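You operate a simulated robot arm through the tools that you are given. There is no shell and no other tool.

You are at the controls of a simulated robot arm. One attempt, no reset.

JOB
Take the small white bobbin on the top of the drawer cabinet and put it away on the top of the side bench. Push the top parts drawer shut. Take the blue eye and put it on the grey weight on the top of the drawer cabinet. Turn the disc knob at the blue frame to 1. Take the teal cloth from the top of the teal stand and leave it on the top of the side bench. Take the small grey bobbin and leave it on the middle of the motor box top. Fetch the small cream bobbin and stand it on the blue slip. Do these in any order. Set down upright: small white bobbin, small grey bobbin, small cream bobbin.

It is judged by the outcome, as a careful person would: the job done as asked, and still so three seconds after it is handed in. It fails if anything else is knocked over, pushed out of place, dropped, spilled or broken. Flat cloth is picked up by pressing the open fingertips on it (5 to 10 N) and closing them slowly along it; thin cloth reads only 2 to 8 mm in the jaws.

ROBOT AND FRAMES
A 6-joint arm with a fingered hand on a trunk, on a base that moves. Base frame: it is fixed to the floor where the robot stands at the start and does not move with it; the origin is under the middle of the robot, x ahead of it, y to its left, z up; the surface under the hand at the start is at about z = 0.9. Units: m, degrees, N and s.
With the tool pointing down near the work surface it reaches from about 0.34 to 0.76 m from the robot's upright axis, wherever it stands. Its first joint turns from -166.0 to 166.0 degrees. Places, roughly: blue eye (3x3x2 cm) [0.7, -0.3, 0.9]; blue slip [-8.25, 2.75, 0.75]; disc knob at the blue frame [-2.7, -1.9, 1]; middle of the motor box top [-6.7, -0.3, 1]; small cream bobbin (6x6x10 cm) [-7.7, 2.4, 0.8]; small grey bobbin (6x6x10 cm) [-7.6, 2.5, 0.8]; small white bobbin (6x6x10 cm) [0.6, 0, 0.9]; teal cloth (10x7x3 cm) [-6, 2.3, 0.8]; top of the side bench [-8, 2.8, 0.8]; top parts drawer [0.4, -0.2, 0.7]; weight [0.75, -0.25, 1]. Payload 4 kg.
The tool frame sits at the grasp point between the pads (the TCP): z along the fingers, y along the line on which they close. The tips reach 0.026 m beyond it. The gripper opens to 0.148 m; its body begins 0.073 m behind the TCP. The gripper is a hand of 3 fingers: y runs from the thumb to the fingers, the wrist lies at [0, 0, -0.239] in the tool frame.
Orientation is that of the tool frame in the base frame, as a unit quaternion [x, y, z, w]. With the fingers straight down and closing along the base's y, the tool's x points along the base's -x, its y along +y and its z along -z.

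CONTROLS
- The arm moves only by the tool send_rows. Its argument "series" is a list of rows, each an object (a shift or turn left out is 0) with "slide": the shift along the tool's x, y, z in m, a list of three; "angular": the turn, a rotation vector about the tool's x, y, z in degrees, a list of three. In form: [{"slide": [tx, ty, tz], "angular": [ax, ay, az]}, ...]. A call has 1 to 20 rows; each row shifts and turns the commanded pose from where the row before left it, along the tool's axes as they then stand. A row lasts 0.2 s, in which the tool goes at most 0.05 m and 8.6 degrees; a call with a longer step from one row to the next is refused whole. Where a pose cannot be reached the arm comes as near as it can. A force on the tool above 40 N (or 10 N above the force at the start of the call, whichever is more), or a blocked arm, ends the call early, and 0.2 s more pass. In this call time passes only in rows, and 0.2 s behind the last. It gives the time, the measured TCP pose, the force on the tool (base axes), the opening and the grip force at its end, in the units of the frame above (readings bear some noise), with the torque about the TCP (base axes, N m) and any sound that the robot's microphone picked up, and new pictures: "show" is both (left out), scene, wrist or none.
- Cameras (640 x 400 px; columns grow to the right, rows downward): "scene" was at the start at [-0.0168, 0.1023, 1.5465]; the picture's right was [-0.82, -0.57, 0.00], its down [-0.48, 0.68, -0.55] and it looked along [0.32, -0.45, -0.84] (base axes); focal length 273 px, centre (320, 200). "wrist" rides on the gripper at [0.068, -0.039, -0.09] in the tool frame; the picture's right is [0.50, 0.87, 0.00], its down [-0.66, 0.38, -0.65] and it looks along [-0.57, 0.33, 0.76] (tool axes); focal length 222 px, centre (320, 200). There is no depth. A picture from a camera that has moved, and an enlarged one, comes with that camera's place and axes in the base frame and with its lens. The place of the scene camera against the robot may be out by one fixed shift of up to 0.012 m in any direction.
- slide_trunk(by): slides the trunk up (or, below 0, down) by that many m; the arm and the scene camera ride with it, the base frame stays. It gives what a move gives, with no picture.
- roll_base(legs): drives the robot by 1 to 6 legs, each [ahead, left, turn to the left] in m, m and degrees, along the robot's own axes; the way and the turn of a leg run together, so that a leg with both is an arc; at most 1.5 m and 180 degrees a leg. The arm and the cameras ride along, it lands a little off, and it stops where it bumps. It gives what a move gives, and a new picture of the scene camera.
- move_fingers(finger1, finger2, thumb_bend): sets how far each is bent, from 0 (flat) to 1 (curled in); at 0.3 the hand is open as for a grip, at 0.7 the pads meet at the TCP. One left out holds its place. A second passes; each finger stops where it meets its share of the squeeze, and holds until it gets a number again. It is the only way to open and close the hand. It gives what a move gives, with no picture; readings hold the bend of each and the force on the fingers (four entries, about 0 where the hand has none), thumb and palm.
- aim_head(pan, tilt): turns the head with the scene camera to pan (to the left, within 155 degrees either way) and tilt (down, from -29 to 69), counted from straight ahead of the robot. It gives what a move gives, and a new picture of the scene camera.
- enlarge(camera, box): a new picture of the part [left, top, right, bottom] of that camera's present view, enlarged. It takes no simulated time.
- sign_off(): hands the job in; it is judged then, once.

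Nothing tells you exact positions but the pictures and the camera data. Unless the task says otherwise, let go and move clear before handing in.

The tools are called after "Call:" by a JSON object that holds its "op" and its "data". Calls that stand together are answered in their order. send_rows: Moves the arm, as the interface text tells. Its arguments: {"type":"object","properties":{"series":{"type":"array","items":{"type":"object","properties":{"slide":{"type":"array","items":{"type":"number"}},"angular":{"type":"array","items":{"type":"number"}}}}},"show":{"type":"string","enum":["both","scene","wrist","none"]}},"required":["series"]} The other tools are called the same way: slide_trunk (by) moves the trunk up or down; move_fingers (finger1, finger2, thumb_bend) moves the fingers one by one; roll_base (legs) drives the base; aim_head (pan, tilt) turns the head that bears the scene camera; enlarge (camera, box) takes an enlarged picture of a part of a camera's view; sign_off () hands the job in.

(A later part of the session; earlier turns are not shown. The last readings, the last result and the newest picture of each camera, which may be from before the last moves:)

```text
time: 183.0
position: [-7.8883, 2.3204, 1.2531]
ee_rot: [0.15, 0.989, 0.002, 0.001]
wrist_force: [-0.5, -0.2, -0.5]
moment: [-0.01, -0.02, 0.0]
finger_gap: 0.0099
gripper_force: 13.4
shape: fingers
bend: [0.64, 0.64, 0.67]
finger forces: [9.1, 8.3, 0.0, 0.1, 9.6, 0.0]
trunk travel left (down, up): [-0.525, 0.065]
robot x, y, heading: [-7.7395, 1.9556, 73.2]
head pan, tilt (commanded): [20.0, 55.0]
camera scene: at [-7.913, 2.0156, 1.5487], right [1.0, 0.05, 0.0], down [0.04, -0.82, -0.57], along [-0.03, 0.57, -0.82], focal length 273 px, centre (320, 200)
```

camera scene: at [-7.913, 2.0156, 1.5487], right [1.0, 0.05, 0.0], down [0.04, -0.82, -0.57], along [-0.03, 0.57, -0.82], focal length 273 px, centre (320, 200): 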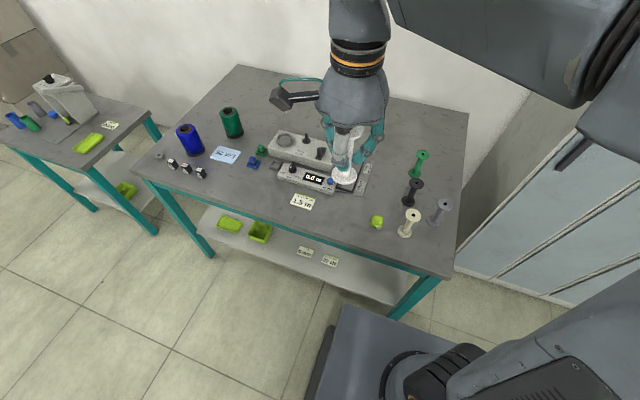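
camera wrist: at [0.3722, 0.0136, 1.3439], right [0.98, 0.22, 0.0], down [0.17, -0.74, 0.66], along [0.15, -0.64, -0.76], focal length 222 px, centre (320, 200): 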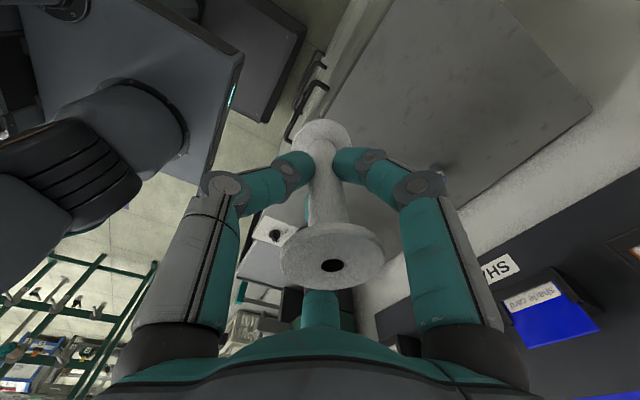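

There's a free spot on the bench between the "1.5 m" card and the lime knob, about [-7.868, 2.50]. I'll move the white bobbin over it and lower most of the way.

Call:
{"op": "send_rows", "data": {"series": [{"slide": [0.0086, 0.0445, 0]}, {"slide": [0.0086, 0.0445, 0]}, {"slide": [0.0086, 0.0445, 0]}, {"slide": [0.0086, 0.0445, 0]}, {"slide": [0, 0, 0.045]}, {"slide": [0, 0, 0.045]}, {"slide": [0, 0, 0.045]}, {"slide": [0, 0, 0.045]}, {"slide": [0, 0, 0.045]}, {"slide": [0, 0, 0.045]}, {"slide": [0, 0, 0.04]}, {"angular": [-2.6, 0, 0]}], "show": "both"}}

Call:
{"op": "enlarge", "data": {"camera": "scene", "box": [240, 120, 480, 270]}}

```text
time: 185.6
position: [-7.8708, 2.5034, 0.9431]
ee_rot: [0.15, 0.988, 0.024, 0.005]
wrist_force: [0.7, -0.2, 0.1]
moment: [-0.02, 0.02, -0.02]
finger_gap: 0.0093
gripper_force: 13.9
shape: fingers
bend: [0.64, 0.64, 0.67]
finger forces: [9.3, 8.3, 0.0, 0.0, 9.4, 0.1]
trunk travel left (down, up): [-0.525, 0.065]
robot x, y, heading: [-7.7417, 1.9543, 72.9]
head pan, tilt (commanded): [20.0, 55.0]
camera scene: at [-7.9131, 2.0159, 1.5486], right [1.0, 0.05, 0.0], down [0.04, -0.82, -0.57], along [-0.03, 0.57, -0.82], focal length 273 px, centre (320, 200)
camera wrist: at [-7.9457, 2.4812, 1.0317], right [-0.22, 0.97, 0.04], down [0.73, 0.14, 0.67], along [0.65, 0.18, -0.74], focal length 222 px, centre (320, 200)
```

scene: 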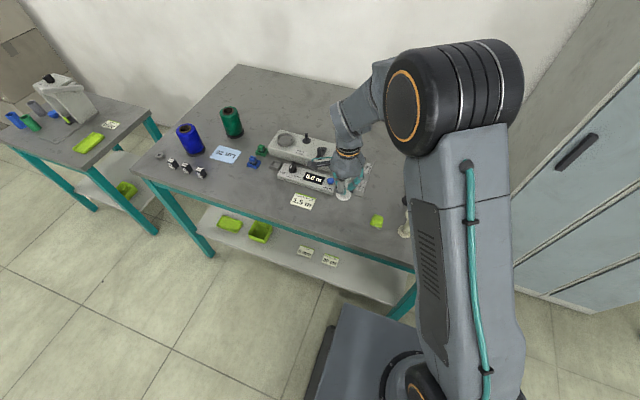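
wrist: 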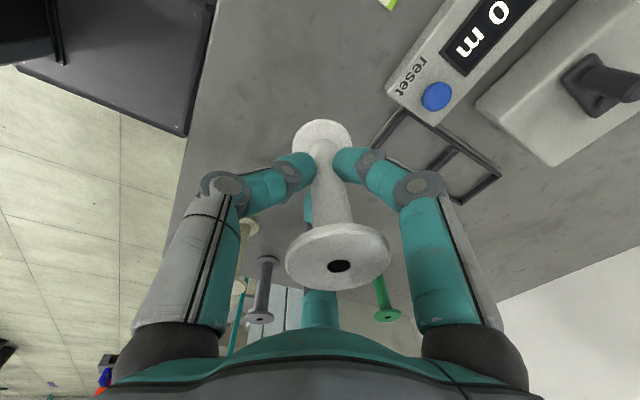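

```text
2.67 times, centred on (360, 195) of scene
camera zoom: at [-7.9131, 2.0159, 1.5486], right [1.0, 0.05, 0.0], down [0.04, -0.82, -0.57], along [-0.03, 0.57, -0.82], focal length 728 px, centre (213, 213)
```

zoom: 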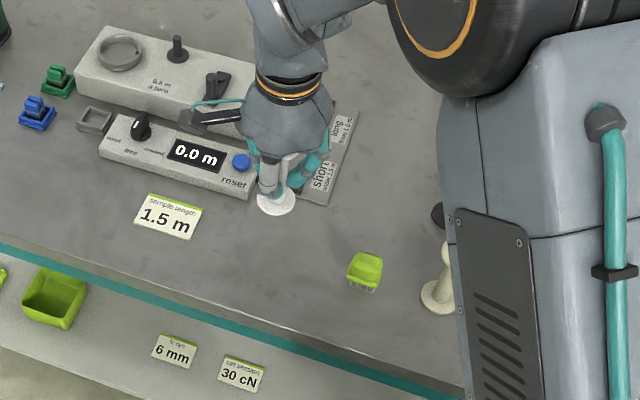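

The landing spot is clear. I'll shift 2 cm toward the front for more margin from the instrument and lower.

Call:
{"op": "send_rows", "data": {"series": [{"slide": [0, -0.02, 0.02]}, {"slide": [0, -0.001, 0.02]}, {"slide": [0, -0.001, 0.02]}, {"slide": [0, -0.0005, 0.01]}], "show": "none"}}

Call:
{"op": "send_rows", "data": {"series": [{"slide": [0, -0.0002, 0.004]}, {"slide": [0, -0.0002, 0.004]}], "show": "none"}}

Call:
{"op": "enlarge", "data": {"camera": "scene", "box": [280, 140, 440, 240]}}

```text
time: 186.6
position: [-7.8742, 2.4844, 0.8717]
ee_rot: [0.15, 0.988, 0.024, 0.005]
wrist_force: [0.8, -0.5, -0.8]
moment: [0.02, -0.05, 0.01]
finger_gap: 0.0094
gripper_force: 13.0
shape: fingers
bend: [0.64, 0.64, 0.67]
finger forces: [9.2, 8.1, 0.0, 0.0, 9.2, 0.0]
trunk travel left (down, up): [-0.525, 0.065]
robot x, y, heading: [-7.7384, 1.9571, 72.9]
head pan, tilt (commanded): [20.0, 55.0]
```

```text
time: 187.2
position: [-7.8744, 2.4854, 0.8639]
ee_rot: [0.15, 0.988, 0.025, 0.004]
wrist_force: [0.3, 0.8, -0.3]
moment: [-0.01, 0.01, 0.02]
finger_gap: 0.0094
gripper_force: 13.5
shape: fingers
bend: [0.64, 0.64, 0.67]
finger forces: [9.2, 8.2, 0.0, 0.0, 9.2, 0.0]
trunk travel left (down, up): [-0.525, 0.065]
robot x, y, heading: [-7.7377, 1.9539, 72.7]
head pan, tilt (commanded): [20.0, 55.0]
```

```text
4.00 times, centred on (360, 190) of scene
camera zoom: at [-7.913, 2.0157, 1.5486], right [1.0, 0.05, 0.0], down [0.04, -0.82, -0.57], along [-0.03, 0.57, -0.82], focal length 1092 px, centre (160, 240)
```

zoom: 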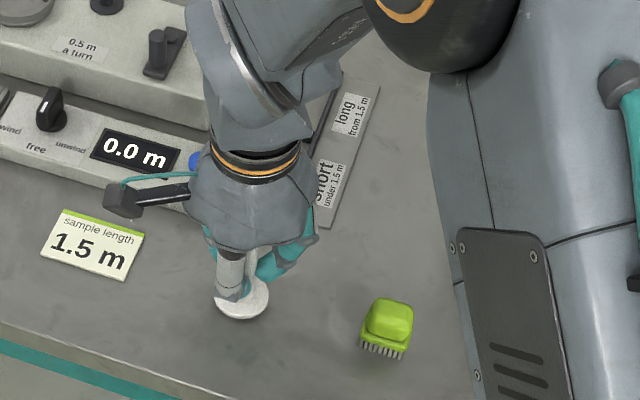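

The bobbin bottom is at about z 0.80. I'll step down 3 mm at a time until it touches.

Call:
{"op": "send_rows", "data": {"series": [{"slide": [0, -0.0001, 0.003]}], "show": "none"}}

Call:
{"op": "send_rows", "data": {"series": [{"slide": [0, -0.0001, 0.003]}], "show": "none"}}

Call:
{"op": "send_rows", "data": {"series": [{"slide": [0, -0.0001, 0.003]}], "show": "none"}}

Call:
{"op": "send_rows", "data": {"series": [{"slide": [0, -0.0001, 0.003]}], "show": "none"}}

```text
time: 187.6
position: [-7.8742, 2.4849, 0.8623]
ee_rot: [0.15, 0.988, 0.024, 0.004]
wrist_force: [-0.4, -0.1, 0.0]
moment: [0.01, -0.03, 0.0]
finger_gap: 0.0096
gripper_force: 13.3
shape: fingers
bend: [0.64, 0.64, 0.67]
finger forces: [9.3, 8.2, 0.1, 0.0, 9.2, 0.0]
trunk travel left (down, up): [-0.525, 0.065]
robot x, y, heading: [-7.7394, 1.9532, 72.6]
head pan, tilt (commanded): [20.0, 55.0]
```

```text
time: 188.0
position: [-7.8743, 2.4855, 0.8595]
ee_rot: [0.149, 0.989, 0.025, 0.004]
wrist_force: [0.1, -1.3, 7.6]
moment: [0.04, -0.03, -0.02]
finger_gap: 0.0092
gripper_force: 15.8
shape: fingers
bend: [0.64, 0.64, 0.67]
finger forces: [10.4, 9.6, 0.0, 0.0, 11.2, 0.0]
trunk travel left (down, up): [-0.525, 0.065]
robot x, y, heading: [-7.74, 1.9542, 72.9]
head pan, tilt (commanded): [20.0, 55.0]
```

```text
time: 188.4
position: [-7.8742, 2.4841, 0.8588]
ee_rot: [0.15, 0.988, 0.027, 0.003]
wrist_force: [0.6, -2.8, 23.7]
moment: [0.08, -0.01, 0.01]
finger_gap: 0.009
gripper_force: 19.6
shape: fingers
bend: [0.63, 0.63, 0.67]
finger forces: [12.6, 11.9, 0.0, 0.0, 14.9, 0.1]
trunk travel left (down, up): [-0.525, 0.065]
robot x, y, heading: [-7.7393, 1.9543, 73.0]
head pan, tilt (commanded): [20.0, 55.0]
```

```text
time: 188.8
position: [-7.8749, 2.4848, 0.8531]
ee_rot: [0.15, 0.988, 0.026, 0.004]
wrist_force: [-0.6, -3.5, 28.8]
moment: [0.07, 0.02, 0.0]
finger_gap: 0.009
gripper_force: 20.7
shape: fingers
bend: [0.62, 0.72, 0.73]
finger forces: [13.7, 11.6, 0.0, 0.0, 15.5, 0.1]
trunk travel left (down, up): [-0.525, 0.065]
robot x, y, heading: [-7.737, 1.9543, 72.6]
head pan, tilt (commanded): [20.0, 55.0]
```

It touched at TCP z about 0.860, so the bench top is near 0.798, and I pressed further than intended. I'll raise 3 mm to relieve it and look.

Call:
{"op": "send_rows", "data": {"series": [{"slide": [0, 0.0001, -0.003]}], "show": "wrist"}}

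Call:
{"op": "enlarge", "data": {"camera": "scene", "box": [300, 160, 400, 222]}}

Call:
{"op": "enlarge", "data": {"camera": "wrist", "box": [160, 80, 480, 280]}}

```text
time: 189.2
position: [-7.8747, 2.4833, 0.8555]
ee_rot: [0.15, 0.988, 0.024, 0.004]
wrist_force: [-1.3, -1.1, 12.2]
moment: [0.07, 0.06, -0.02]
finger_gap: 0.0093
gripper_force: 16.5
shape: fingers
bend: [0.62, 0.63, 0.72]
finger forces: [11.8, 9.5, 0.0, 0.1, 11.9, 0.0]
trunk travel left (down, up): [-0.525, 0.065]
robot x, y, heading: [-7.7434, 1.9557, 73.0]
head pan, tilt (commanded): [20.0, 55.0]
camera wrist: at [-7.9502, 2.4617, 0.9437], right [-0.22, 0.97, 0.04], down [0.73, 0.14, 0.67], along [0.65, 0.18, -0.74], focal length 222 px, centre (320, 200)
```

wrist: 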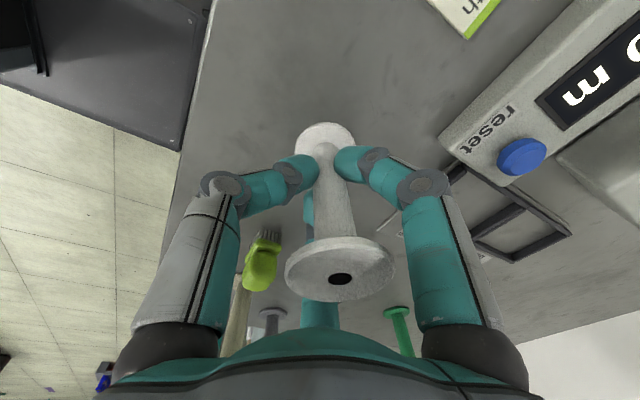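

```text
6.40 times, centred on (350, 191) of scene
camera zoom: at [-7.9129, 2.0145, 1.5484], right [1.0, 0.05, 0.0], down [0.04, -0.82, -0.57], along [-0.03, 0.57, -0.82], focal length 1747 px, centre (128, 258)
```

zoom: 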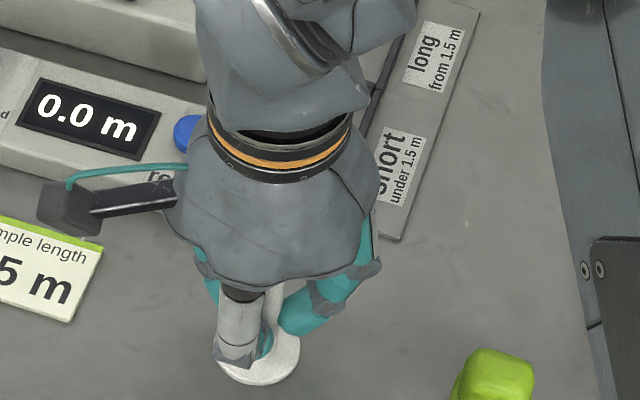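

```text
2.00 times, centred on (320, 180) of wrist
camera zoom: at [-7.9502, 2.4617, 0.9437], right [-0.22, 0.97, 0.04], down [0.73, 0.14, 0.67], along [0.65, 0.18, -0.74], focal length 444 px, centre (320, 240)
```

zoom: 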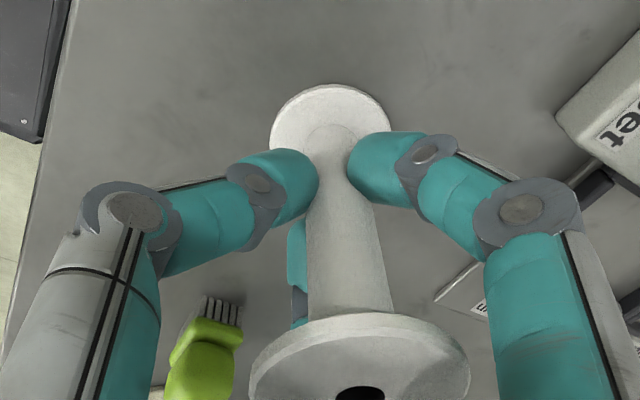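

The bobbin is standing on the bench. I'll ease up 2 mm more and open the fingers slowly.

Call:
{"op": "send_rows", "data": {"series": [{"slide": [0, 0.0001, -0.002]}], "show": "none"}}

Call:
{"op": "move_fingers", "data": {"finger1": 0.62, "finger2": 0.62, "thumb_bend": 0.64}}

Call:
{"op": "move_fingers", "data": {"finger1": 0.56, "finger2": 0.56, "thumb_bend": 0.56}}

Call:
{"op": "enlarge", "data": {"camera": "wrist", "box": [160, 80, 480, 280]}}

```text
time: 189.6
position: [-7.8747, 2.4852, 0.8572]
ee_rot: [0.15, 0.988, 0.023, 0.004]
wrist_force: [-0.6, 0.0, -0.1]
moment: [-0.02, -0.02, 0.06]
finger_gap: 0.0095
gripper_force: 12.3
shape: fingers
bend: [0.62, 0.63, 0.72]
finger forces: [9.3, 8.0, 0.0, 0.0, 9.1, 0.0]
trunk travel left (down, up): [-0.525, 0.065]
robot x, y, heading: [-7.7393, 1.9525, 73.1]
head pan, tilt (commanded): [20.0, 55.0]
```

```text
time: 190.6
position: [-7.8749, 2.4846, 0.8578]
ee_rot: [0.149, 0.988, 0.024, 0.005]
wrist_force: [0.2, 0.2, -0.2]
moment: [0.01, -0.01, -0.03]
finger_gap: 0.0196
gripper_force: 0.0
shape: fingers
bend: [0.62, 0.62, 0.64]
finger forces: [0.0, 0.0, 0.0, 0.0, 0.0, 0.0]
trunk travel left (down, up): [-0.525, 0.065]
robot x, y, heading: [-7.7398, 1.9553, 73.0]
head pan, tilt (commanded): [20.0, 55.0]
```

```text
time: 191.6
position: [-7.8744, 2.4837, 0.8575]
ee_rot: [0.15, 0.988, 0.025, 0.005]
wrist_force: [0.1, -0.8, -0.5]
moment: [0.01, -0.01, -0.01]
finger_gap: 0.0421
gripper_force: 0.0
shape: fingers
bend: [0.56, 0.56, 0.56]
finger forces: [0.0, 0.0, 0.0, 0.0, 0.1, 0.0]
trunk travel left (down, up): [-0.525, 0.065]
robot x, y, heading: [-7.7379, 1.9572, 72.8]
head pan, tilt (commanded): [20.0, 55.0]
```

```text
2.00 times, centred on (320, 180) of wrist
camera zoom: at [-7.9503, 2.4627, 0.9463], right [-0.22, 0.97, 0.04], down [0.73, 0.14, 0.67], along [0.65, 0.18, -0.74], focal length 444 px, centre (320, 240)
```

zoom: 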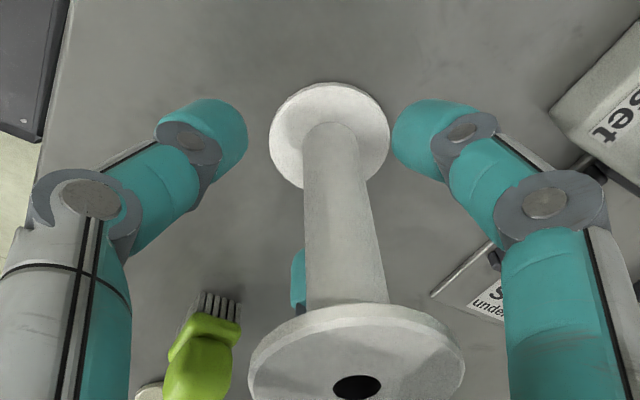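

The white bobbin stands on its own. I'll open wider to clear the flange and retreat straight up.

Call:
{"op": "move_fingers", "data": {"finger1": 0.44, "finger2": 0.44, "thumb_bend": 0.44}}

Call:
{"op": "send_rows", "data": {"series": [{"slide": [0, 0.0009, -0.02]}, {"slide": [0, 0.0014, -0.03]}, {"slide": [0, 0.0018, -0.04]}, {"slide": [0, 0.0018, -0.04]}, {"slide": [0, 0.0018, -0.04]}, {"slide": [0, 0.0018, -0.04]}, {"angular": [2.8, 0, 0]}], "show": "both"}}

Call:
{"op": "enlarge", "data": {"camera": "scene", "box": [280, 140, 480, 265]}}

```text
time: 192.6
position: [-7.8747, 2.4845, 0.8584]
ee_rot: [0.149, 0.989, 0.024, 0.004]
wrist_force: [0.6, 0.3, 0.7]
moment: [0.01, 0.01, 0.0]
finger_gap: 0.0813
gripper_force: 0.0
shape: fingers
bend: [0.44, 0.44, 0.44]
finger forces: [0.0, 0.1, 0.1, 0.0, 0.0, 0.0]
trunk travel left (down, up): [-0.525, 0.065]
robot x, y, heading: [-7.7429, 1.951, 72.6]
head pan, tilt (commanded): [20.0, 55.0]
```

```text
time: 194.2
position: [-7.8753, 2.4834, 1.0685]
ee_rot: [0.149, 0.989, -0.001, 0.0]
wrist_force: [-0.7, -0.2, 0.3]
moment: [0.03, 0.04, 0.0]
finger_gap: 0.0815
gripper_force: 0.0
shape: fingers
bend: [0.44, 0.44, 0.44]
finger forces: [0.1, 0.0, 0.0, 0.1, 0.0, 0.0]
trunk travel left (down, up): [-0.525, 0.065]
robot x, y, heading: [-7.74, 1.9528, 72.8]
head pan, tilt (commanded): [20.0, 55.0]
camera scene: at [-7.913, 2.0154, 1.5486], right [1.0, 0.05, 0.0], down [0.04, -0.82, -0.57], along [-0.03, 0.57, -0.82], focal length 273 px, centre (320, 200)
camera wrist: at [-7.9495, 2.4657, 1.1593], right [-0.22, 0.97, 0.0], down [0.74, 0.17, 0.65], along [0.64, 0.14, -0.76], focal length 222 px, centre (320, 200)
```

scene: 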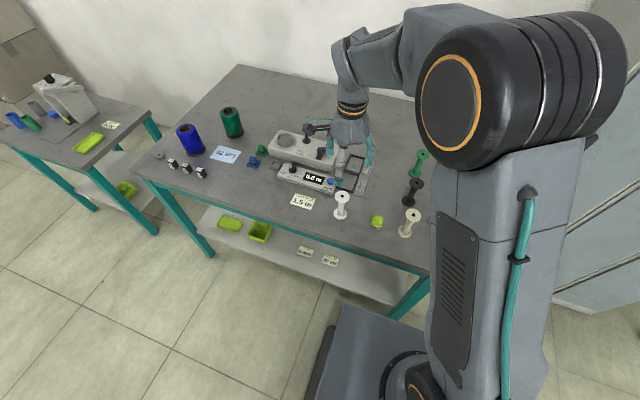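
wrist: 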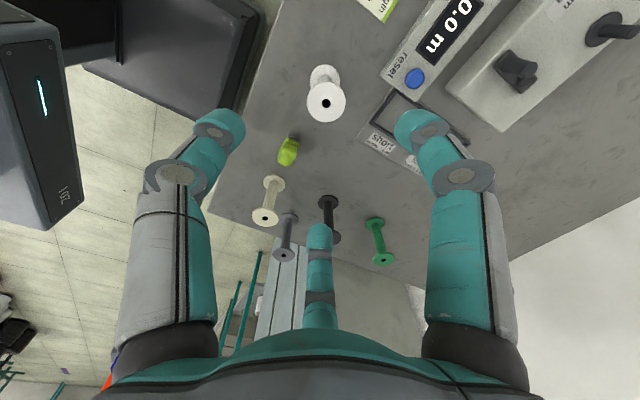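

```text
3.20 times, centred on (380, 202) of scene
camera zoom: at [-7.913, 2.0154, 1.5486], right [1.0, 0.05, 0.0], down [0.04, -0.82, -0.57], along [-0.03, 0.57, -0.82], focal length 874 px, centre (128, 192)
```

zoom: 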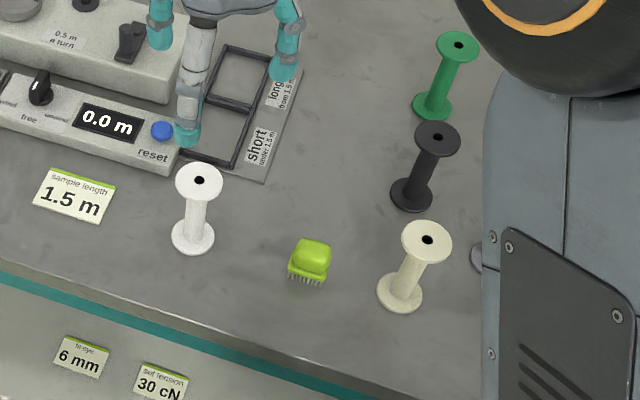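

The white bobbin is done. The cream bobbin stands at about [-7.672, 2.431], so I'll move above it with a small yaw to keep fingers away from its neighbours.

Call:
{"op": "send_rows", "data": {"series": [{"slide": [-0.0419, 0.002, 0]}, {"slide": [-0.0419, 0.002, 0]}, {"slide": [-0.0419, 0.002, 0]}, {"slide": [-0.0419, 0.002, 0]}, {"slide": [-0.0419, 0.002, 0]}, {"angular": [0, 0, 7.5]}, {"angular": [0, 0, 7.5]}], "show": "both"}}

Call:
{"op": "move_fingers", "data": {"finger1": 0.47, "finger2": 0.47, "thumb_bend": 0.47}}

Call:
{"op": "enlarge", "data": {"camera": "wrist", "box": [120, 30, 520, 280]}}

```text
time: 195.8
position: [-7.6708, 2.4307, 1.0673]
ee_rot: [0.278, 0.961, 0.0, 0.0]
wrist_force: [0.2, 0.5, 0.0]
moment: [-0.02, -0.03, 0.01]
finger_gap: 0.0816
gripper_force: 0.1
shape: fingers
bend: [0.44, 0.44, 0.44]
finger forces: [0.1, 0.1, 0.0, 0.0, 0.0, 0.0]
trunk travel left (down, up): [-0.525, 0.065]
robot x, y, heading: [-7.7413, 1.9561, 72.9]
head pan, tilt (commanded): [20.0, 55.0]
camera scene: at [-7.9132, 2.0157, 1.5486], right [1.0, 0.05, 0.0], down [0.04, -0.82, -0.57], along [-0.03, 0.57, -0.82], focal length 273 px, centre (320, 200)
camera wrist: at [-7.7476, 2.4341, 1.1586], right [0.04, 1.0, 0.0], down [0.76, -0.03, 0.65], along [0.65, -0.03, -0.76], focal length 222 px, centre (320, 200)
```

scene: 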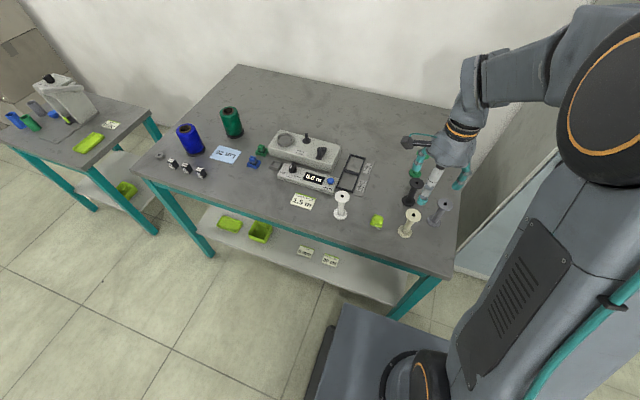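
wrist: 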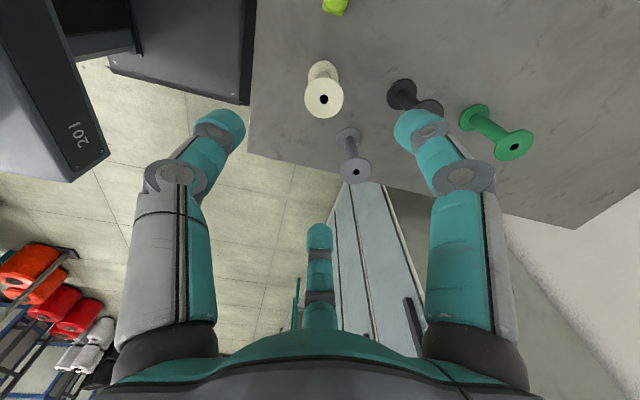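

```text
time: 196.8
position: [-7.6715, 2.4313, 1.0682]
ee_rot: [0.278, 0.961, 0.0, 0.001]
wrist_force: [-0.3, -0.5, 0.0]
moment: [0.0, 0.02, 0.04]
finger_gap: 0.0725
gripper_force: 0.1
shape: fingers
bend: [0.47, 0.47, 0.47]
finger forces: [0.1, 0.1, 0.1, 0.0, 0.1, 0.0]
trunk travel left (down, up): [-0.525, 0.065]
robot x, y, heading: [-7.7422, 1.9589, 72.9]
head pan, tilt (commanded): [20.0, 55.0]
```

```text
1.60 times, centred on (320, 155) of wrist
camera zoom: at [-7.7476, 2.4341, 1.1586], right [0.04, 1.0, 0.0], down [0.76, -0.03, 0.65], along [0.65, -0.03, -0.76], focal length 355 px, centre (320, 272)
```

zoom: 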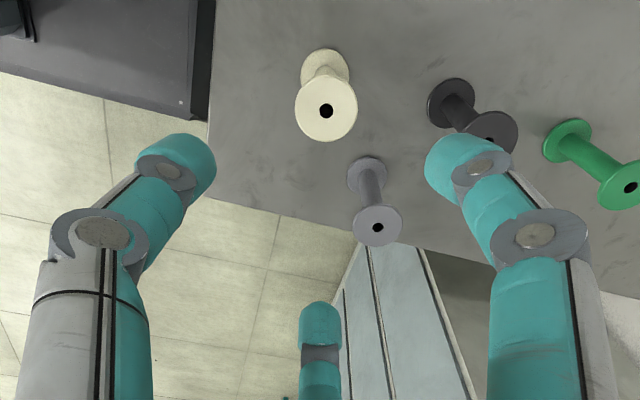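

The cream bobbin is nearly centred under the hand. I'll correct 5 mm and descend around it.

Call:
{"op": "send_rows", "data": {"series": [{"slide": [0.0047, 0.0035, 0.03]}, {"slide": [0, 0, 0.04]}, {"slide": [0, 0, 0.03]}, {"slide": [0, 0, 0.02]}], "show": "wrist"}}

Call:
{"op": "enlarge", "data": {"camera": "scene", "box": [340, 110, 500, 260]}}

```text
time: 197.8
position: [-7.6738, 2.4398, 0.9473]
ee_rot: [0.278, 0.961, -0.001, 0.001]
wrist_force: [0.0, -0.8, -0.1]
moment: [0.01, -0.01, -0.01]
finger_gap: 0.0727
gripper_force: 0.1
shape: fingers
bend: [0.47, 0.47, 0.47]
finger forces: [0.2, 0.1, 0.1, 0.1, 0.1, 0.1]
trunk travel left (down, up): [-0.525, 0.065]
robot x, y, heading: [-7.7403, 1.9563, 72.8]
head pan, tilt (commanded): [20.0, 55.0]
camera wrist: at [-7.7504, 2.4403, 1.0381], right [0.04, 1.0, 0.0], down [0.76, -0.03, 0.65], along [0.65, -0.03, -0.76], focal length 222 px, centre (320, 200)
```

wrist: 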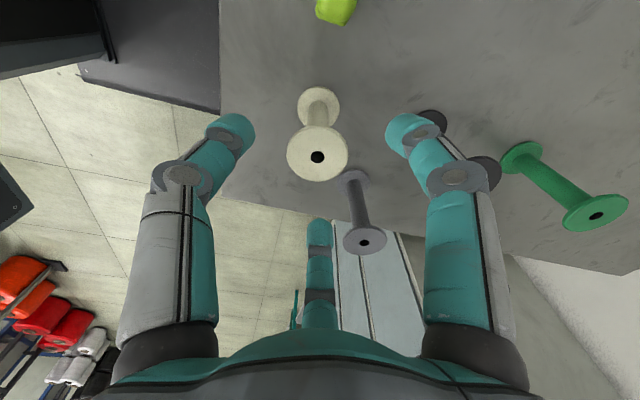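

```text
2.67 times, centred on (420, 185) of scene
camera zoom: at [-7.913, 2.0157, 1.5487], right [1.0, 0.05, 0.0], down [0.04, -0.82, -0.57], along [-0.03, 0.57, -0.82], focal length 728 px, centre (53, 240)
```

zoom: 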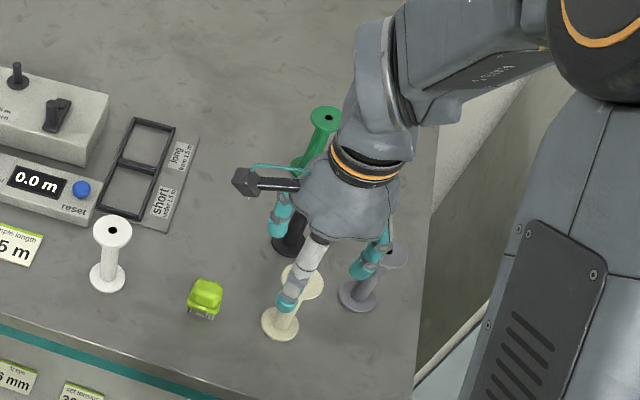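

The cream bobbin is centred within 1 mm and the grey one is clear of the fingers. I'll descend to gripping height.

Call:
{"op": "send_rows", "data": {"series": [{"slide": [-0.001, 0, 0.02]}, {"slide": [0, 0, 0.02]}, {"slide": [0, 0, 0.02]}, {"slide": [0, 0, 0.015]}, {"slide": [0, 0, 0.008]}], "show": "wrist"}}

Call:
{"op": "enlarge", "data": {"camera": "scene", "box": [340, 110, 500, 260]}}

```text
time: 199.0
position: [-7.6725, 2.4357, 0.8658]
ee_rot: [0.277, 0.961, 0.0, 0.001]
wrist_force: [-0.1, -1.4, -1.0]
moment: [-0.01, -0.04, 0.02]
finger_gap: 0.0727
gripper_force: 0.0
shape: fingers
bend: [0.47, 0.47, 0.47]
finger forces: [0.0, 0.1, 0.0, 0.0, 0.0, 0.0]
trunk travel left (down, up): [-0.525, 0.065]
robot x, y, heading: [-7.7398, 1.9519, 72.7]
head pan, tilt (commanded): [20.0, 55.0]
camera wrist: at [-7.7493, 2.4392, 0.9559], right [0.04, 1.0, 0.0], down [0.76, -0.03, 0.65], along [0.65, -0.03, -0.76], focal length 222 px, centre (320, 200)
```

wrist: 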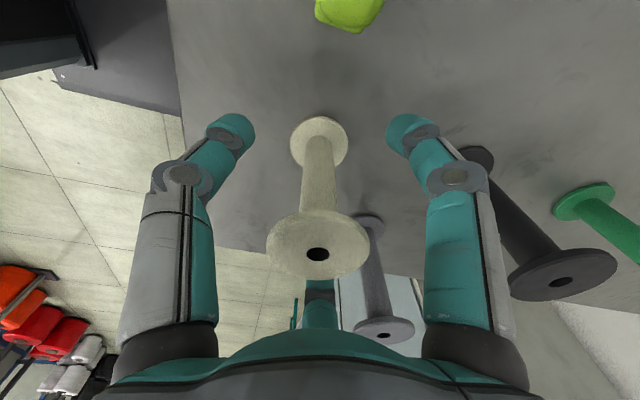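

```text
2.67 times, centred on (420, 185) of scene
camera zoom: at [-7.913, 2.0157, 1.5486], right [1.0, 0.05, 0.0], down [0.04, -0.82, -0.57], along [-0.03, 0.57, -0.82], focal length 728 px, centre (53, 240)
```

zoom: 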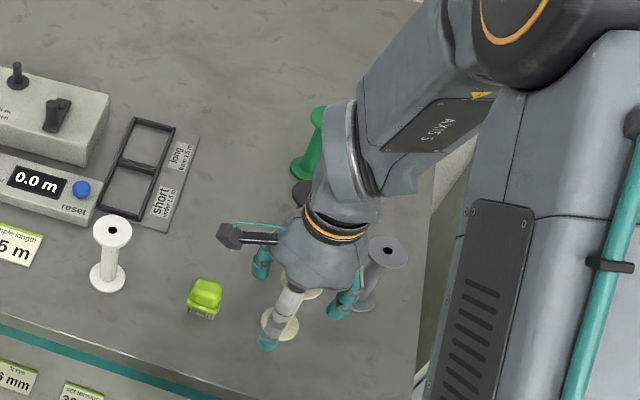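

I'm around the spindle at mid-height with nothing touching. I'll close gently.

Call:
{"op": "move_fingers", "data": {"finger1": 0.6, "finger2": 0.6, "thumb_bend": 0.6}}

Call:
{"op": "move_fingers", "data": {"finger1": 0.7, "finger2": 0.7, "thumb_bend": 0.7}}

Call:
{"op": "send_rows", "data": {"series": [{"slide": [0, 0, -0.005]}], "show": "wrist"}}

```text
time: 200.0
position: [-7.6732, 2.437, 0.8657]
ee_rot: [0.278, 0.961, -0.001, 0.001]
wrist_force: [0.4, -0.6, 0.1]
moment: [-0.03, -0.01, -0.02]
finger_gap: 0.03
gripper_force: 0.2
shape: fingers
bend: [0.6, 0.6, 0.6]
finger forces: [0.0, 0.0, 0.0, 0.0, 0.1, 0.0]
trunk travel left (down, up): [-0.525, 0.065]
robot x, y, heading: [-7.7436, 1.9541, 72.8]
head pan, tilt (commanded): [20.0, 55.0]
```

```text
time: 201.0
position: [-7.673, 2.4351, 0.866]
ee_rot: [0.277, 0.961, 0.0, 0.002]
wrist_force: [-0.3, -0.3, -0.5]
moment: [0.02, 0.04, 0.0]
finger_gap: 0.0114
gripper_force: 6.3
shape: fingers
bend: [0.66, 0.65, 0.67]
finger forces: [4.0, 4.3, 0.0, 0.0, 4.8, 0.1]
trunk travel left (down, up): [-0.525, 0.065]
robot x, y, heading: [-7.7379, 1.9533, 72.9]
head pan, tilt (commanded): [20.0, 55.0]
```

```text
time: 201.4
position: [-7.6728, 2.4366, 0.8698]
ee_rot: [0.277, 0.961, 0.0, 0.0]
wrist_force: [-0.1, 0.2, 0.6]
moment: [-0.02, -0.01, 0.02]
finger_gap: 0.0116
gripper_force: 6.4
shape: fingers
bend: [0.66, 0.65, 0.67]
finger forces: [4.0, 4.3, 0.1, 0.0, 4.8, 0.0]
trunk travel left (down, up): [-0.525, 0.065]
robot x, y, heading: [-7.7428, 1.9488, 72.9]
head pan, tilt (commanded): [20.0, 55.0]
camera wrist: at [-7.7494, 2.439, 0.9605], right [0.04, 1.0, 0.0], down [0.76, -0.03, 0.65], along [0.65, -0.03, -0.76], focal length 222 px, centre (320, 200)
```

wrist: 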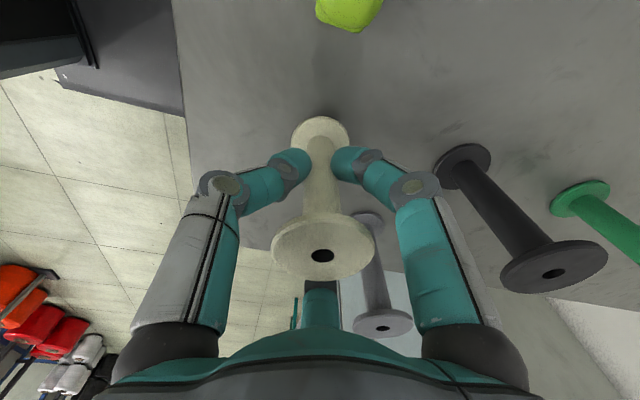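

The cream bobbin is held upright. I'll lift it clear, tuck it back a little, and slide the base left toward the blue slip.

Call:
{"op": "send_rows", "data": {"series": [{"slide": [0, 0, -0.03]}, {"slide": [0, 0, -0.045]}, {"slide": [0, 0, -0.045]}, {"slide": [0, 0, -0.045]}, {"slide": [0, 0, -0.045]}, {"slide": [0, 0, -0.045]}], "show": "wrist"}}

Call:
{"op": "roll_base", "data": {"legs": [[0, 0.6, 0]]}}

```text
time: 202.8
position: [-7.6724, 2.436, 1.1243]
ee_rot: [0.277, 0.961, 0.0, 0.0]
wrist_force: [0.2, -0.2, -0.4]
moment: [0.0, 0.02, 0.05]
finger_gap: 0.0114
gripper_force: 6.7
shape: fingers
bend: [0.66, 0.65, 0.67]
finger forces: [4.1, 4.2, 0.0, 0.0, 4.7, 0.0]
trunk travel left (down, up): [-0.525, 0.065]
robot x, y, heading: [-7.7394, 1.9553, 72.8]
head pan, tilt (commanded): [20.0, 55.0]
camera wrist: at [-7.7496, 2.4391, 1.2152], right [0.04, 1.0, 0.0], down [0.76, -0.03, 0.65], along [0.65, -0.03, -0.76], focal length 222 px, centre (320, 200)
```

wrist: 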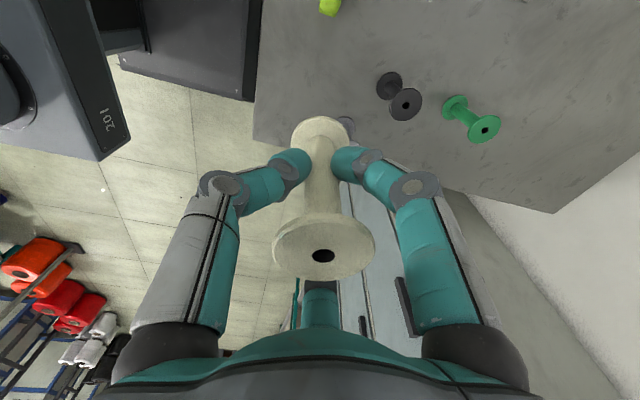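

```text
time: 206.2
position: [-8.2495, 2.6152, 1.1243]
ee_rot: [0.277, 0.961, 0.001, 0.0]
wrist_force: [0.2, 0.1, -0.4]
moment: [0.02, 0.0, 0.0]
finger_gap: 0.0115
gripper_force: 6.2
shape: fingers
bend: [0.66, 0.65, 0.67]
finger forces: [4.1, 4.3, 0.1, 0.0, 4.7, 0.0]
trunk travel left (down, up): [-0.525, 0.065]
robot x, y, heading: [-8.3155, 2.1335, 72.7]
head pan, tilt (commanded): [20.0, 55.0]
camera scene: at [-8.4889, 2.1935, 1.5486], right [1.0, 0.05, 0.0], down [0.04, -0.82, -0.57], along [-0.03, 0.57, -0.82], focal length 273 px, centre (320, 200)
```

scene: 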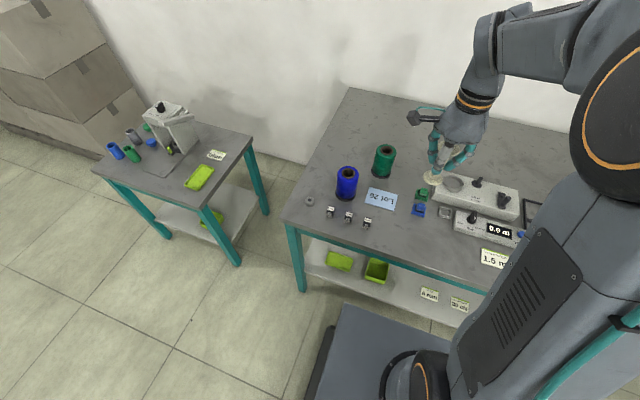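

Call:
{"op": "enlarge", "data": {"camera": "scene", "box": [300, 130, 460, 240]}}

Call:
{"op": "enlarge", "data": {"camera": "wrist", "box": [160, 60, 480, 300]}}

```text
3.64 times, centred on (380, 185) of scene
camera zoom: at [-8.4889, 2.1935, 1.5486], right [1.0, 0.05, 0.0], down [0.04, -0.82, -0.57], along [-0.03, 0.57, -0.82], focal length 993 px, centre (102, 254)
```

zoom: 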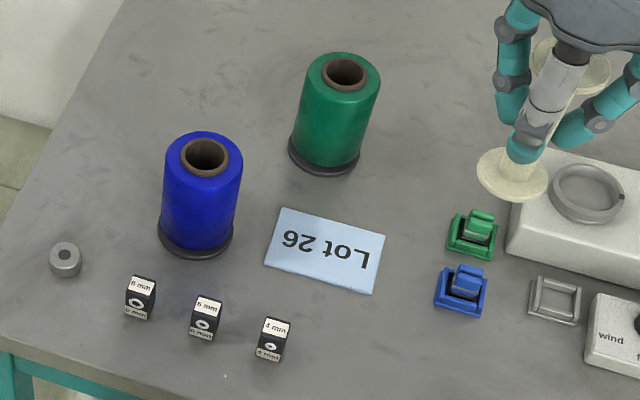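

```text
1.67 times, centred on (320, 180) of wrist
camera zoom: at [-8.3256, 2.6174, 1.2148], right [0.04, 1.0, 0.0], down [0.76, -0.03, 0.65], along [0.65, -0.03, -0.76], focal length 370 px, centre (320, 233)
```

zoom: 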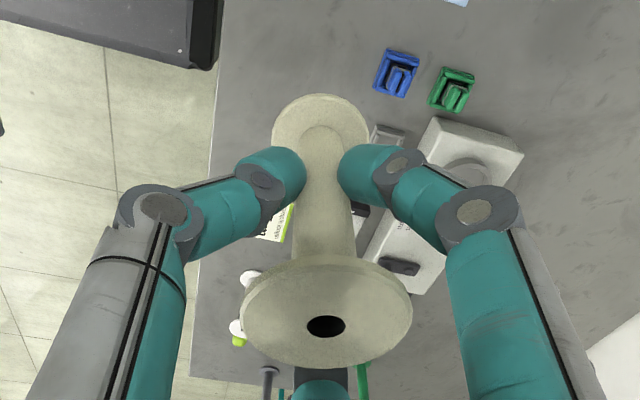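

The slip "Lot 26" is centred at about [-8.307, 2.737], with the blue and green spools close by. I'll yaw the hand about -135° in the air so no finger or camera faces a spool, then move over the slip.

Call:
{"op": "send_rows", "data": {"series": [{"angular": [0, 0, -8.44]}, {"angular": [0, 0, -8.44]}, {"angular": [0, 0, -8.44]}, {"angular": [0, 0, -8.44]}, {"angular": [0, 0, -8.44]}, {"angular": [0, 0, -8.44]}, {"angular": [0, 0, -8.44]}, {"angular": [0, 0, -8.44]}, {"angular": [0, 0, -8.44]}, {"angular": [0, 0, -8.44]}, {"angular": [0, 0, -8.44]}, {"angular": [0, 0, -8.44]}, {"angular": [0, 0, -8.44]}, {"angular": [0, 0, -8.44]}, {"angular": [0, 0, -8.44]}, {"angular": [0, 0, -8.44]}], "show": "none"}}

Call:
{"op": "send_rows", "data": {"series": [{"slide": [-0.0438, 0.0098, 0]}, {"slide": [-0.0438, 0.0098, 0]}, {"slide": [-0.0438, 0.0098, 0]}], "show": "both"}}

```text
time: 209.6
position: [-8.2493, 2.6146, 1.124]
ee_rot: [0.782, -0.623, 0.002, 0.001]
wrist_force: [0.5, 0.8, 0.1]
moment: [0.02, 0.02, 0.0]
finger_gap: 0.0117
gripper_force: 6.5
shape: fingers
bend: [0.66, 0.65, 0.67]
finger forces: [4.0, 4.3, 0.0, 0.0, 4.7, 0.0]
trunk travel left (down, up): [-0.525, 0.065]
robot x, y, heading: [-8.3162, 2.1339, 72.7]
head pan, tilt (commanded): [20.0, 55.0]
```

```text
time: 210.4
position: [-8.3078, 2.7369, 1.1258]
ee_rot: [0.782, -0.623, 0.0, 0.0]
wrist_force: [-0.7, 0.9, -0.8]
moment: [0.01, 0.02, 0.0]
finger_gap: 0.0113
gripper_force: 6.4
shape: fingers
bend: [0.66, 0.65, 0.67]
finger forces: [4.1, 4.3, 0.0, 0.0, 4.7, 0.0]
trunk travel left (down, up): [-0.525, 0.065]
robot x, y, heading: [-8.3222, 2.133, 73.0]
head pan, tilt (commanded): [20.0, 55.0]
camera scene: at [-8.4889, 2.1939, 1.5486], right [1.0, 0.05, 0.0], down [0.04, -0.82, -0.57], along [-0.03, 0.57, -0.82], focal length 273 px, centre (320, 200)
camera wrist: at [-8.2539, 2.6791, 1.2158], right [-0.73, -0.68, 0.0], down [-0.52, 0.55, 0.65], along [-0.44, 0.48, -0.76], focal length 222 px, centre (320, 200)
```

scene: 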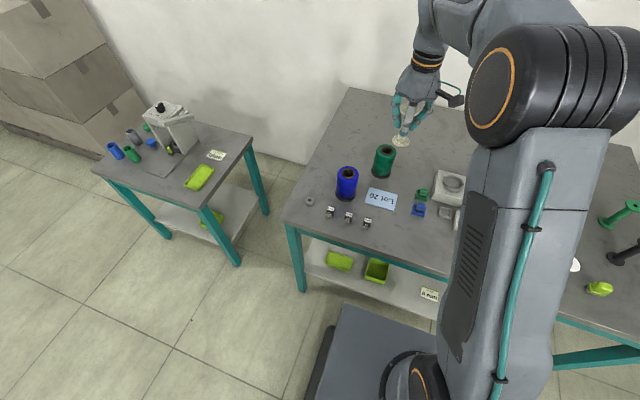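
wrist: 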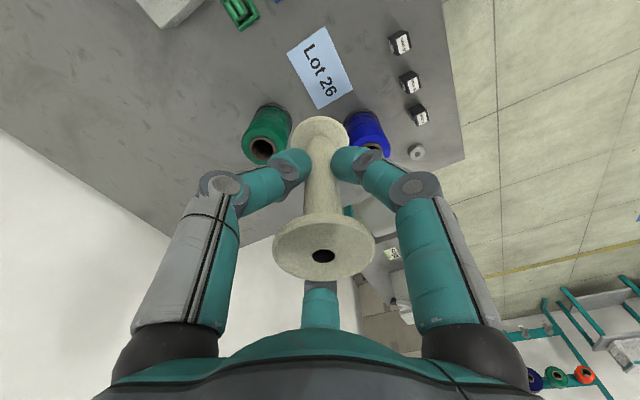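

The slip is within 4 mm of directly below the bobbin. I'll adjust and descend between the spools, checking partway.

Call:
{"op": "send_rows", "data": {"series": [{"slide": [0.0036, -0.0013, 0.03]}, {"slide": [0, 0, 0.04]}, {"slide": [0, 0, 0.04]}, {"slide": [0, 0, 0.04]}, {"slide": [0, 0, 0.03]}], "show": "both"}}

Call:
{"op": "enlarge", "data": {"camera": "scene", "box": [310, 100, 470, 220]}}

```text
time: 211.6
position: [-8.3073, 2.7342, 0.9439]
ee_rot: [0.782, -0.623, 0.0, 0.001]
wrist_force: [-0.2, -0.1, -0.3]
moment: [0.0, -0.02, -0.05]
finger_gap: 0.0111
gripper_force: 6.1
shape: fingers
bend: [0.66, 0.65, 0.67]
finger forces: [4.1, 4.3, 0.0, 0.0, 4.6, 0.0]
trunk travel left (down, up): [-0.525, 0.065]
robot x, y, heading: [-8.3161, 2.1328, 72.6]
head pan, tilt (commanded): [20.0, 55.0]
camera scene: at [-8.4888, 2.1938, 1.5487], right [1.0, 0.05, 0.0], down [0.04, -0.82, -0.57], along [-0.03, 0.57, -0.82], focal length 273 px, centre (320, 200)
camera wrist: at [-8.2513, 2.6755, 1.0336], right [-0.73, -0.68, 0.0], down [-0.52, 0.56, 0.65], along [-0.44, 0.48, -0.76], focal length 222 px, centre (320, 200)
```

scene: 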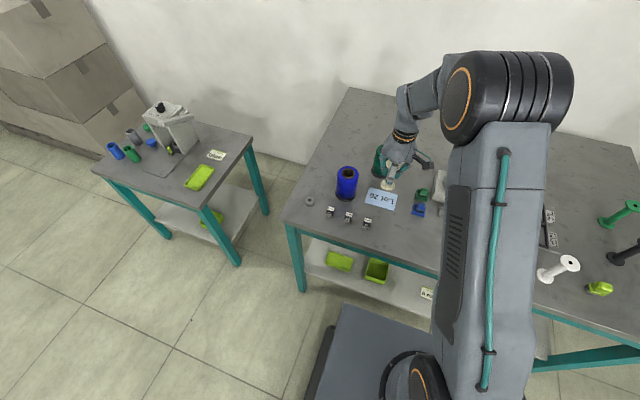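
wrist: 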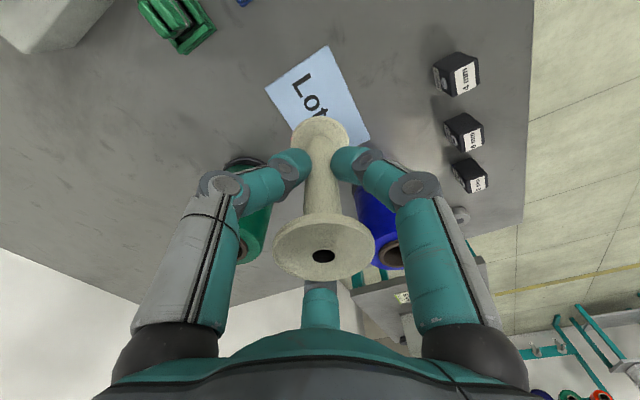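

```text
3.33 times, centred on (390, 160) of scene
camera zoom: at [-8.4888, 2.1938, 1.5487], right [1.0, 0.05, 0.0], down [0.04, -0.82, -0.57], along [-0.03, 0.57, -0.82], focal length 910 px, centre (87, 333)
```

zoom: 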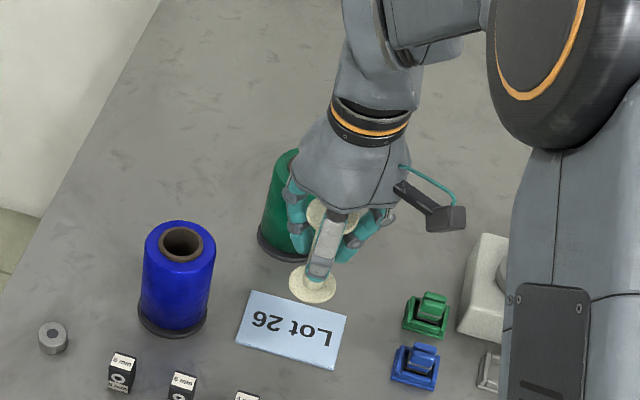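

The bobbin is aligned with the slip and the fingers clear both spools. I'll lower to just above contact.

Call:
{"op": "send_rows", "data": {"series": [{"slide": [0, 0, 0.03]}, {"slide": [0, 0, 0.03]}, {"slide": [0, 0, 0.01]}], "show": "wrist"}}

Call:
{"op": "enlarge", "data": {"camera": "scene", "box": [310, 120, 470, 220]}}

```text
time: 212.4
position: [-8.3051, 2.7321, 0.8742]
ee_rot: [0.782, -0.623, -0.001, 0.0]
wrist_force: [0.0, 0.3, -0.2]
moment: [0.01, 0.01, 0.01]
finger_gap: 0.0113
gripper_force: 7.0
shape: fingers
bend: [0.66, 0.65, 0.67]
finger forces: [4.0, 4.3, 0.0, 0.0, 4.6, 0.0]
trunk travel left (down, up): [-0.525, 0.065]
robot x, y, heading: [-8.3187, 2.1314, 72.9]
head pan, tilt (commanded): [20.0, 55.0]
camera wrist: at [-8.2504, 2.6752, 0.9645], right [-0.73, -0.68, 0.0], down [-0.52, 0.56, 0.65], along [-0.44, 0.48, -0.76], focal length 222 px, centre (320, 200)
```

wrist: 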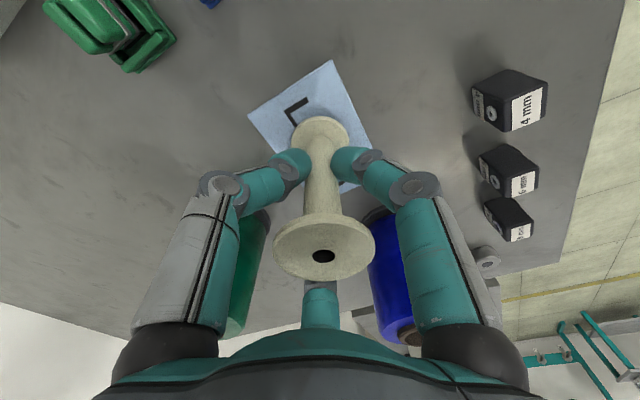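

```text
4.00 times, centred on (390, 170) of scene
camera zoom: at [-8.4888, 2.1937, 1.5486], right [1.0, 0.05, 0.0], down [0.04, -0.82, -0.57], along [-0.03, 0.57, -0.82], focal length 1092 px, centre (40, 320)
```

zoom: 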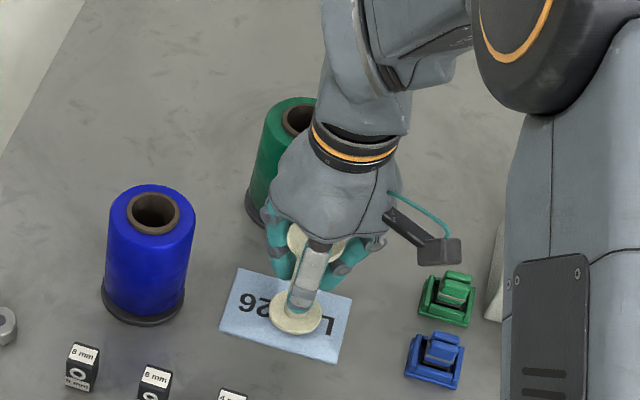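

The bobbin is right over the slip. I'll make the last few millimetres in single small steps.

Call:
{"op": "send_rows", "data": {"series": [{"slide": [0, 0, 0.003]}], "show": "none"}}

Call:
{"op": "send_rows", "data": {"series": [{"slide": [0, 0, 0.002]}], "show": "none"}}

```text
time: 212.8
position: [-8.3033, 2.7325, 0.8704]
ee_rot: [0.782, -0.623, 0.0, 0.002]
wrist_force: [-0.5, 0.6, -1.3]
moment: [0.04, -0.01, 0.0]
finger_gap: 0.0113
gripper_force: 6.5
shape: fingers
bend: [0.66, 0.65, 0.67]
finger forces: [4.1, 4.3, 0.0, 0.0, 4.5, 0.0]
trunk travel left (down, up): [-0.525, 0.065]
robot x, y, heading: [-8.315, 2.1317, 72.8]
head pan, tilt (commanded): [20.0, 55.0]
```

```text
time: 213.2
position: [-8.3046, 2.7332, 0.8683]
ee_rot: [0.782, -0.623, 0.001, 0.0]
wrist_force: [-0.8, 0.6, -1.1]
moment: [0.01, 0.0, 0.01]
finger_gap: 0.0114
gripper_force: 6.5
shape: fingers
bend: [0.66, 0.65, 0.67]
finger forces: [4.1, 4.3, 0.0, 0.0, 4.5, 0.1]
trunk travel left (down, up): [-0.525, 0.065]
robot x, y, heading: [-8.318, 2.1328, 72.8]
head pan, tilt (commanded): [20.0, 55.0]
```

Call:
{"op": "send_rows", "data": {"series": [{"slide": [0, 0, 0.0015]}], "show": "none"}}

```text
time: 213.6
position: [-8.3044, 2.7329, 0.8678]
ee_rot: [0.782, -0.624, 0.0, -0.001]
wrist_force: [0.8, -0.4, 1.3]
moment: [0.01, 0.01, -0.05]
finger_gap: 0.0114
gripper_force: 6.7
shape: fingers
bend: [0.66, 0.65, 0.67]
finger forces: [4.0, 4.4, 0.0, 0.1, 5.0, 0.0]
trunk travel left (down, up): [-0.525, 0.065]
robot x, y, heading: [-8.3168, 2.131, 72.8]
head pan, tilt (commanded): [20.0, 55.0]
```

The force is just starting to show. One more small step should seat it.

Call:
{"op": "send_rows", "data": {"series": [{"slide": [0, 0, 0.0012]}], "show": "none"}}

```text
time: 214.0
position: [-8.3057, 2.733, 0.8674]
ee_rot: [0.782, -0.623, 0.0, 0.0]
wrist_force: [0.4, 0.8, 7.5]
moment: [0.0, 0.01, 0.02]
finger_gap: 0.0111
gripper_force: 8.2
shape: fingers
bend: [0.66, 0.65, 0.67]
finger forces: [4.9, 5.0, 0.0, 0.1, 5.9, 0.0]
trunk travel left (down, up): [-0.525, 0.065]
robot x, y, heading: [-8.3155, 2.1328, 72.7]
head pan, tilt (commanded): [20.0, 55.0]
```

The bobbin is seated at 7.5 N. I'll open slowly and check.

Call:
{"op": "move_fingers", "data": {"finger1": 0.62, "finger2": 0.62, "thumb_bend": 0.62}}

Call:
{"op": "move_fingers", "data": {"finger1": 0.49, "finger2": 0.49, "thumb_bend": 0.49}}

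Call:
{"op": "enlarge", "data": {"camera": "wrist", "box": [120, 40, 520, 290]}}

Call:
{"op": "enlarge", "data": {"camera": "scene", "box": [310, 120, 470, 220]}}

```text
time: 215.0
position: [-8.3052, 2.7336, 0.8669]
ee_rot: [0.782, -0.623, 0.0, 0.0]
wrist_force: [0.9, 0.8, -0.4]
moment: [0.01, -0.03, 0.05]
finger_gap: 0.0229
gripper_force: 0.0
shape: fingers
bend: [0.62, 0.62, 0.62]
finger forces: [0.0, 0.1, 0.0, 0.0, 0.0, 0.0]
trunk travel left (down, up): [-0.525, 0.065]
robot x, y, heading: [-8.3174, 2.1326, 72.7]
head pan, tilt (commanded): [20.0, 55.0]
```

```text
time: 216.0
position: [-8.3048, 2.7325, 0.8672]
ee_rot: [0.782, -0.624, 0.001, 0.0]
wrist_force: [0.9, 0.1, 0.1]
moment: [-0.01, 0.01, -0.03]
finger_gap: 0.0649
gripper_force: 0.1
shape: fingers
bend: [0.49, 0.49, 0.49]
finger forces: [0.0, 0.0, 0.0, 0.0, 0.1, 0.1]
trunk travel left (down, up): [-0.525, 0.065]
robot x, y, heading: [-8.3148, 2.1294, 72.7]
head pan, tilt (commanded): [20.0, 55.0]
```

```text
1.60 times, centred on (320, 165) of wrist
camera zoom: at [-8.2505, 2.6753, 0.9569], right [-0.73, -0.68, 0.0], down [-0.52, 0.56, 0.65], along [-0.44, 0.48, -0.76], focal length 355 px, centre (320, 256)
```

zoom: 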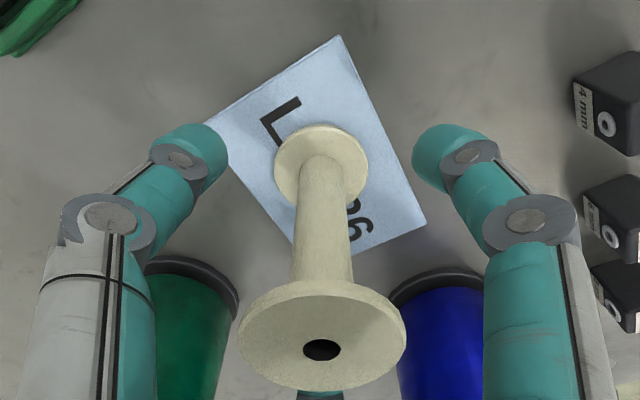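

```text
4.00 times, centred on (390, 170) of scene
camera zoom: at [-8.4888, 2.1935, 1.5486], right [1.0, 0.05, 0.0], down [0.04, -0.82, -0.57], along [-0.03, 0.57, -0.82], focal length 1092 px, centre (40, 320)
```

zoom: 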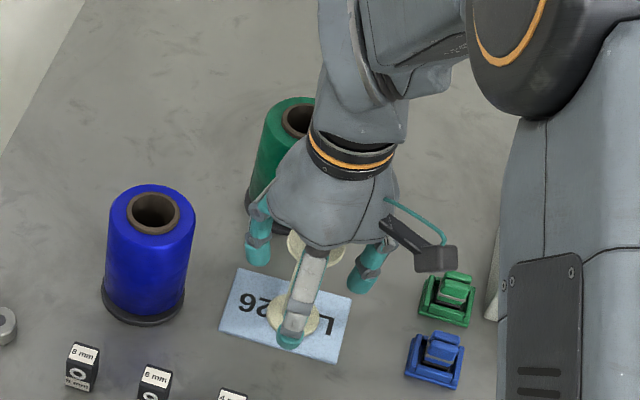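

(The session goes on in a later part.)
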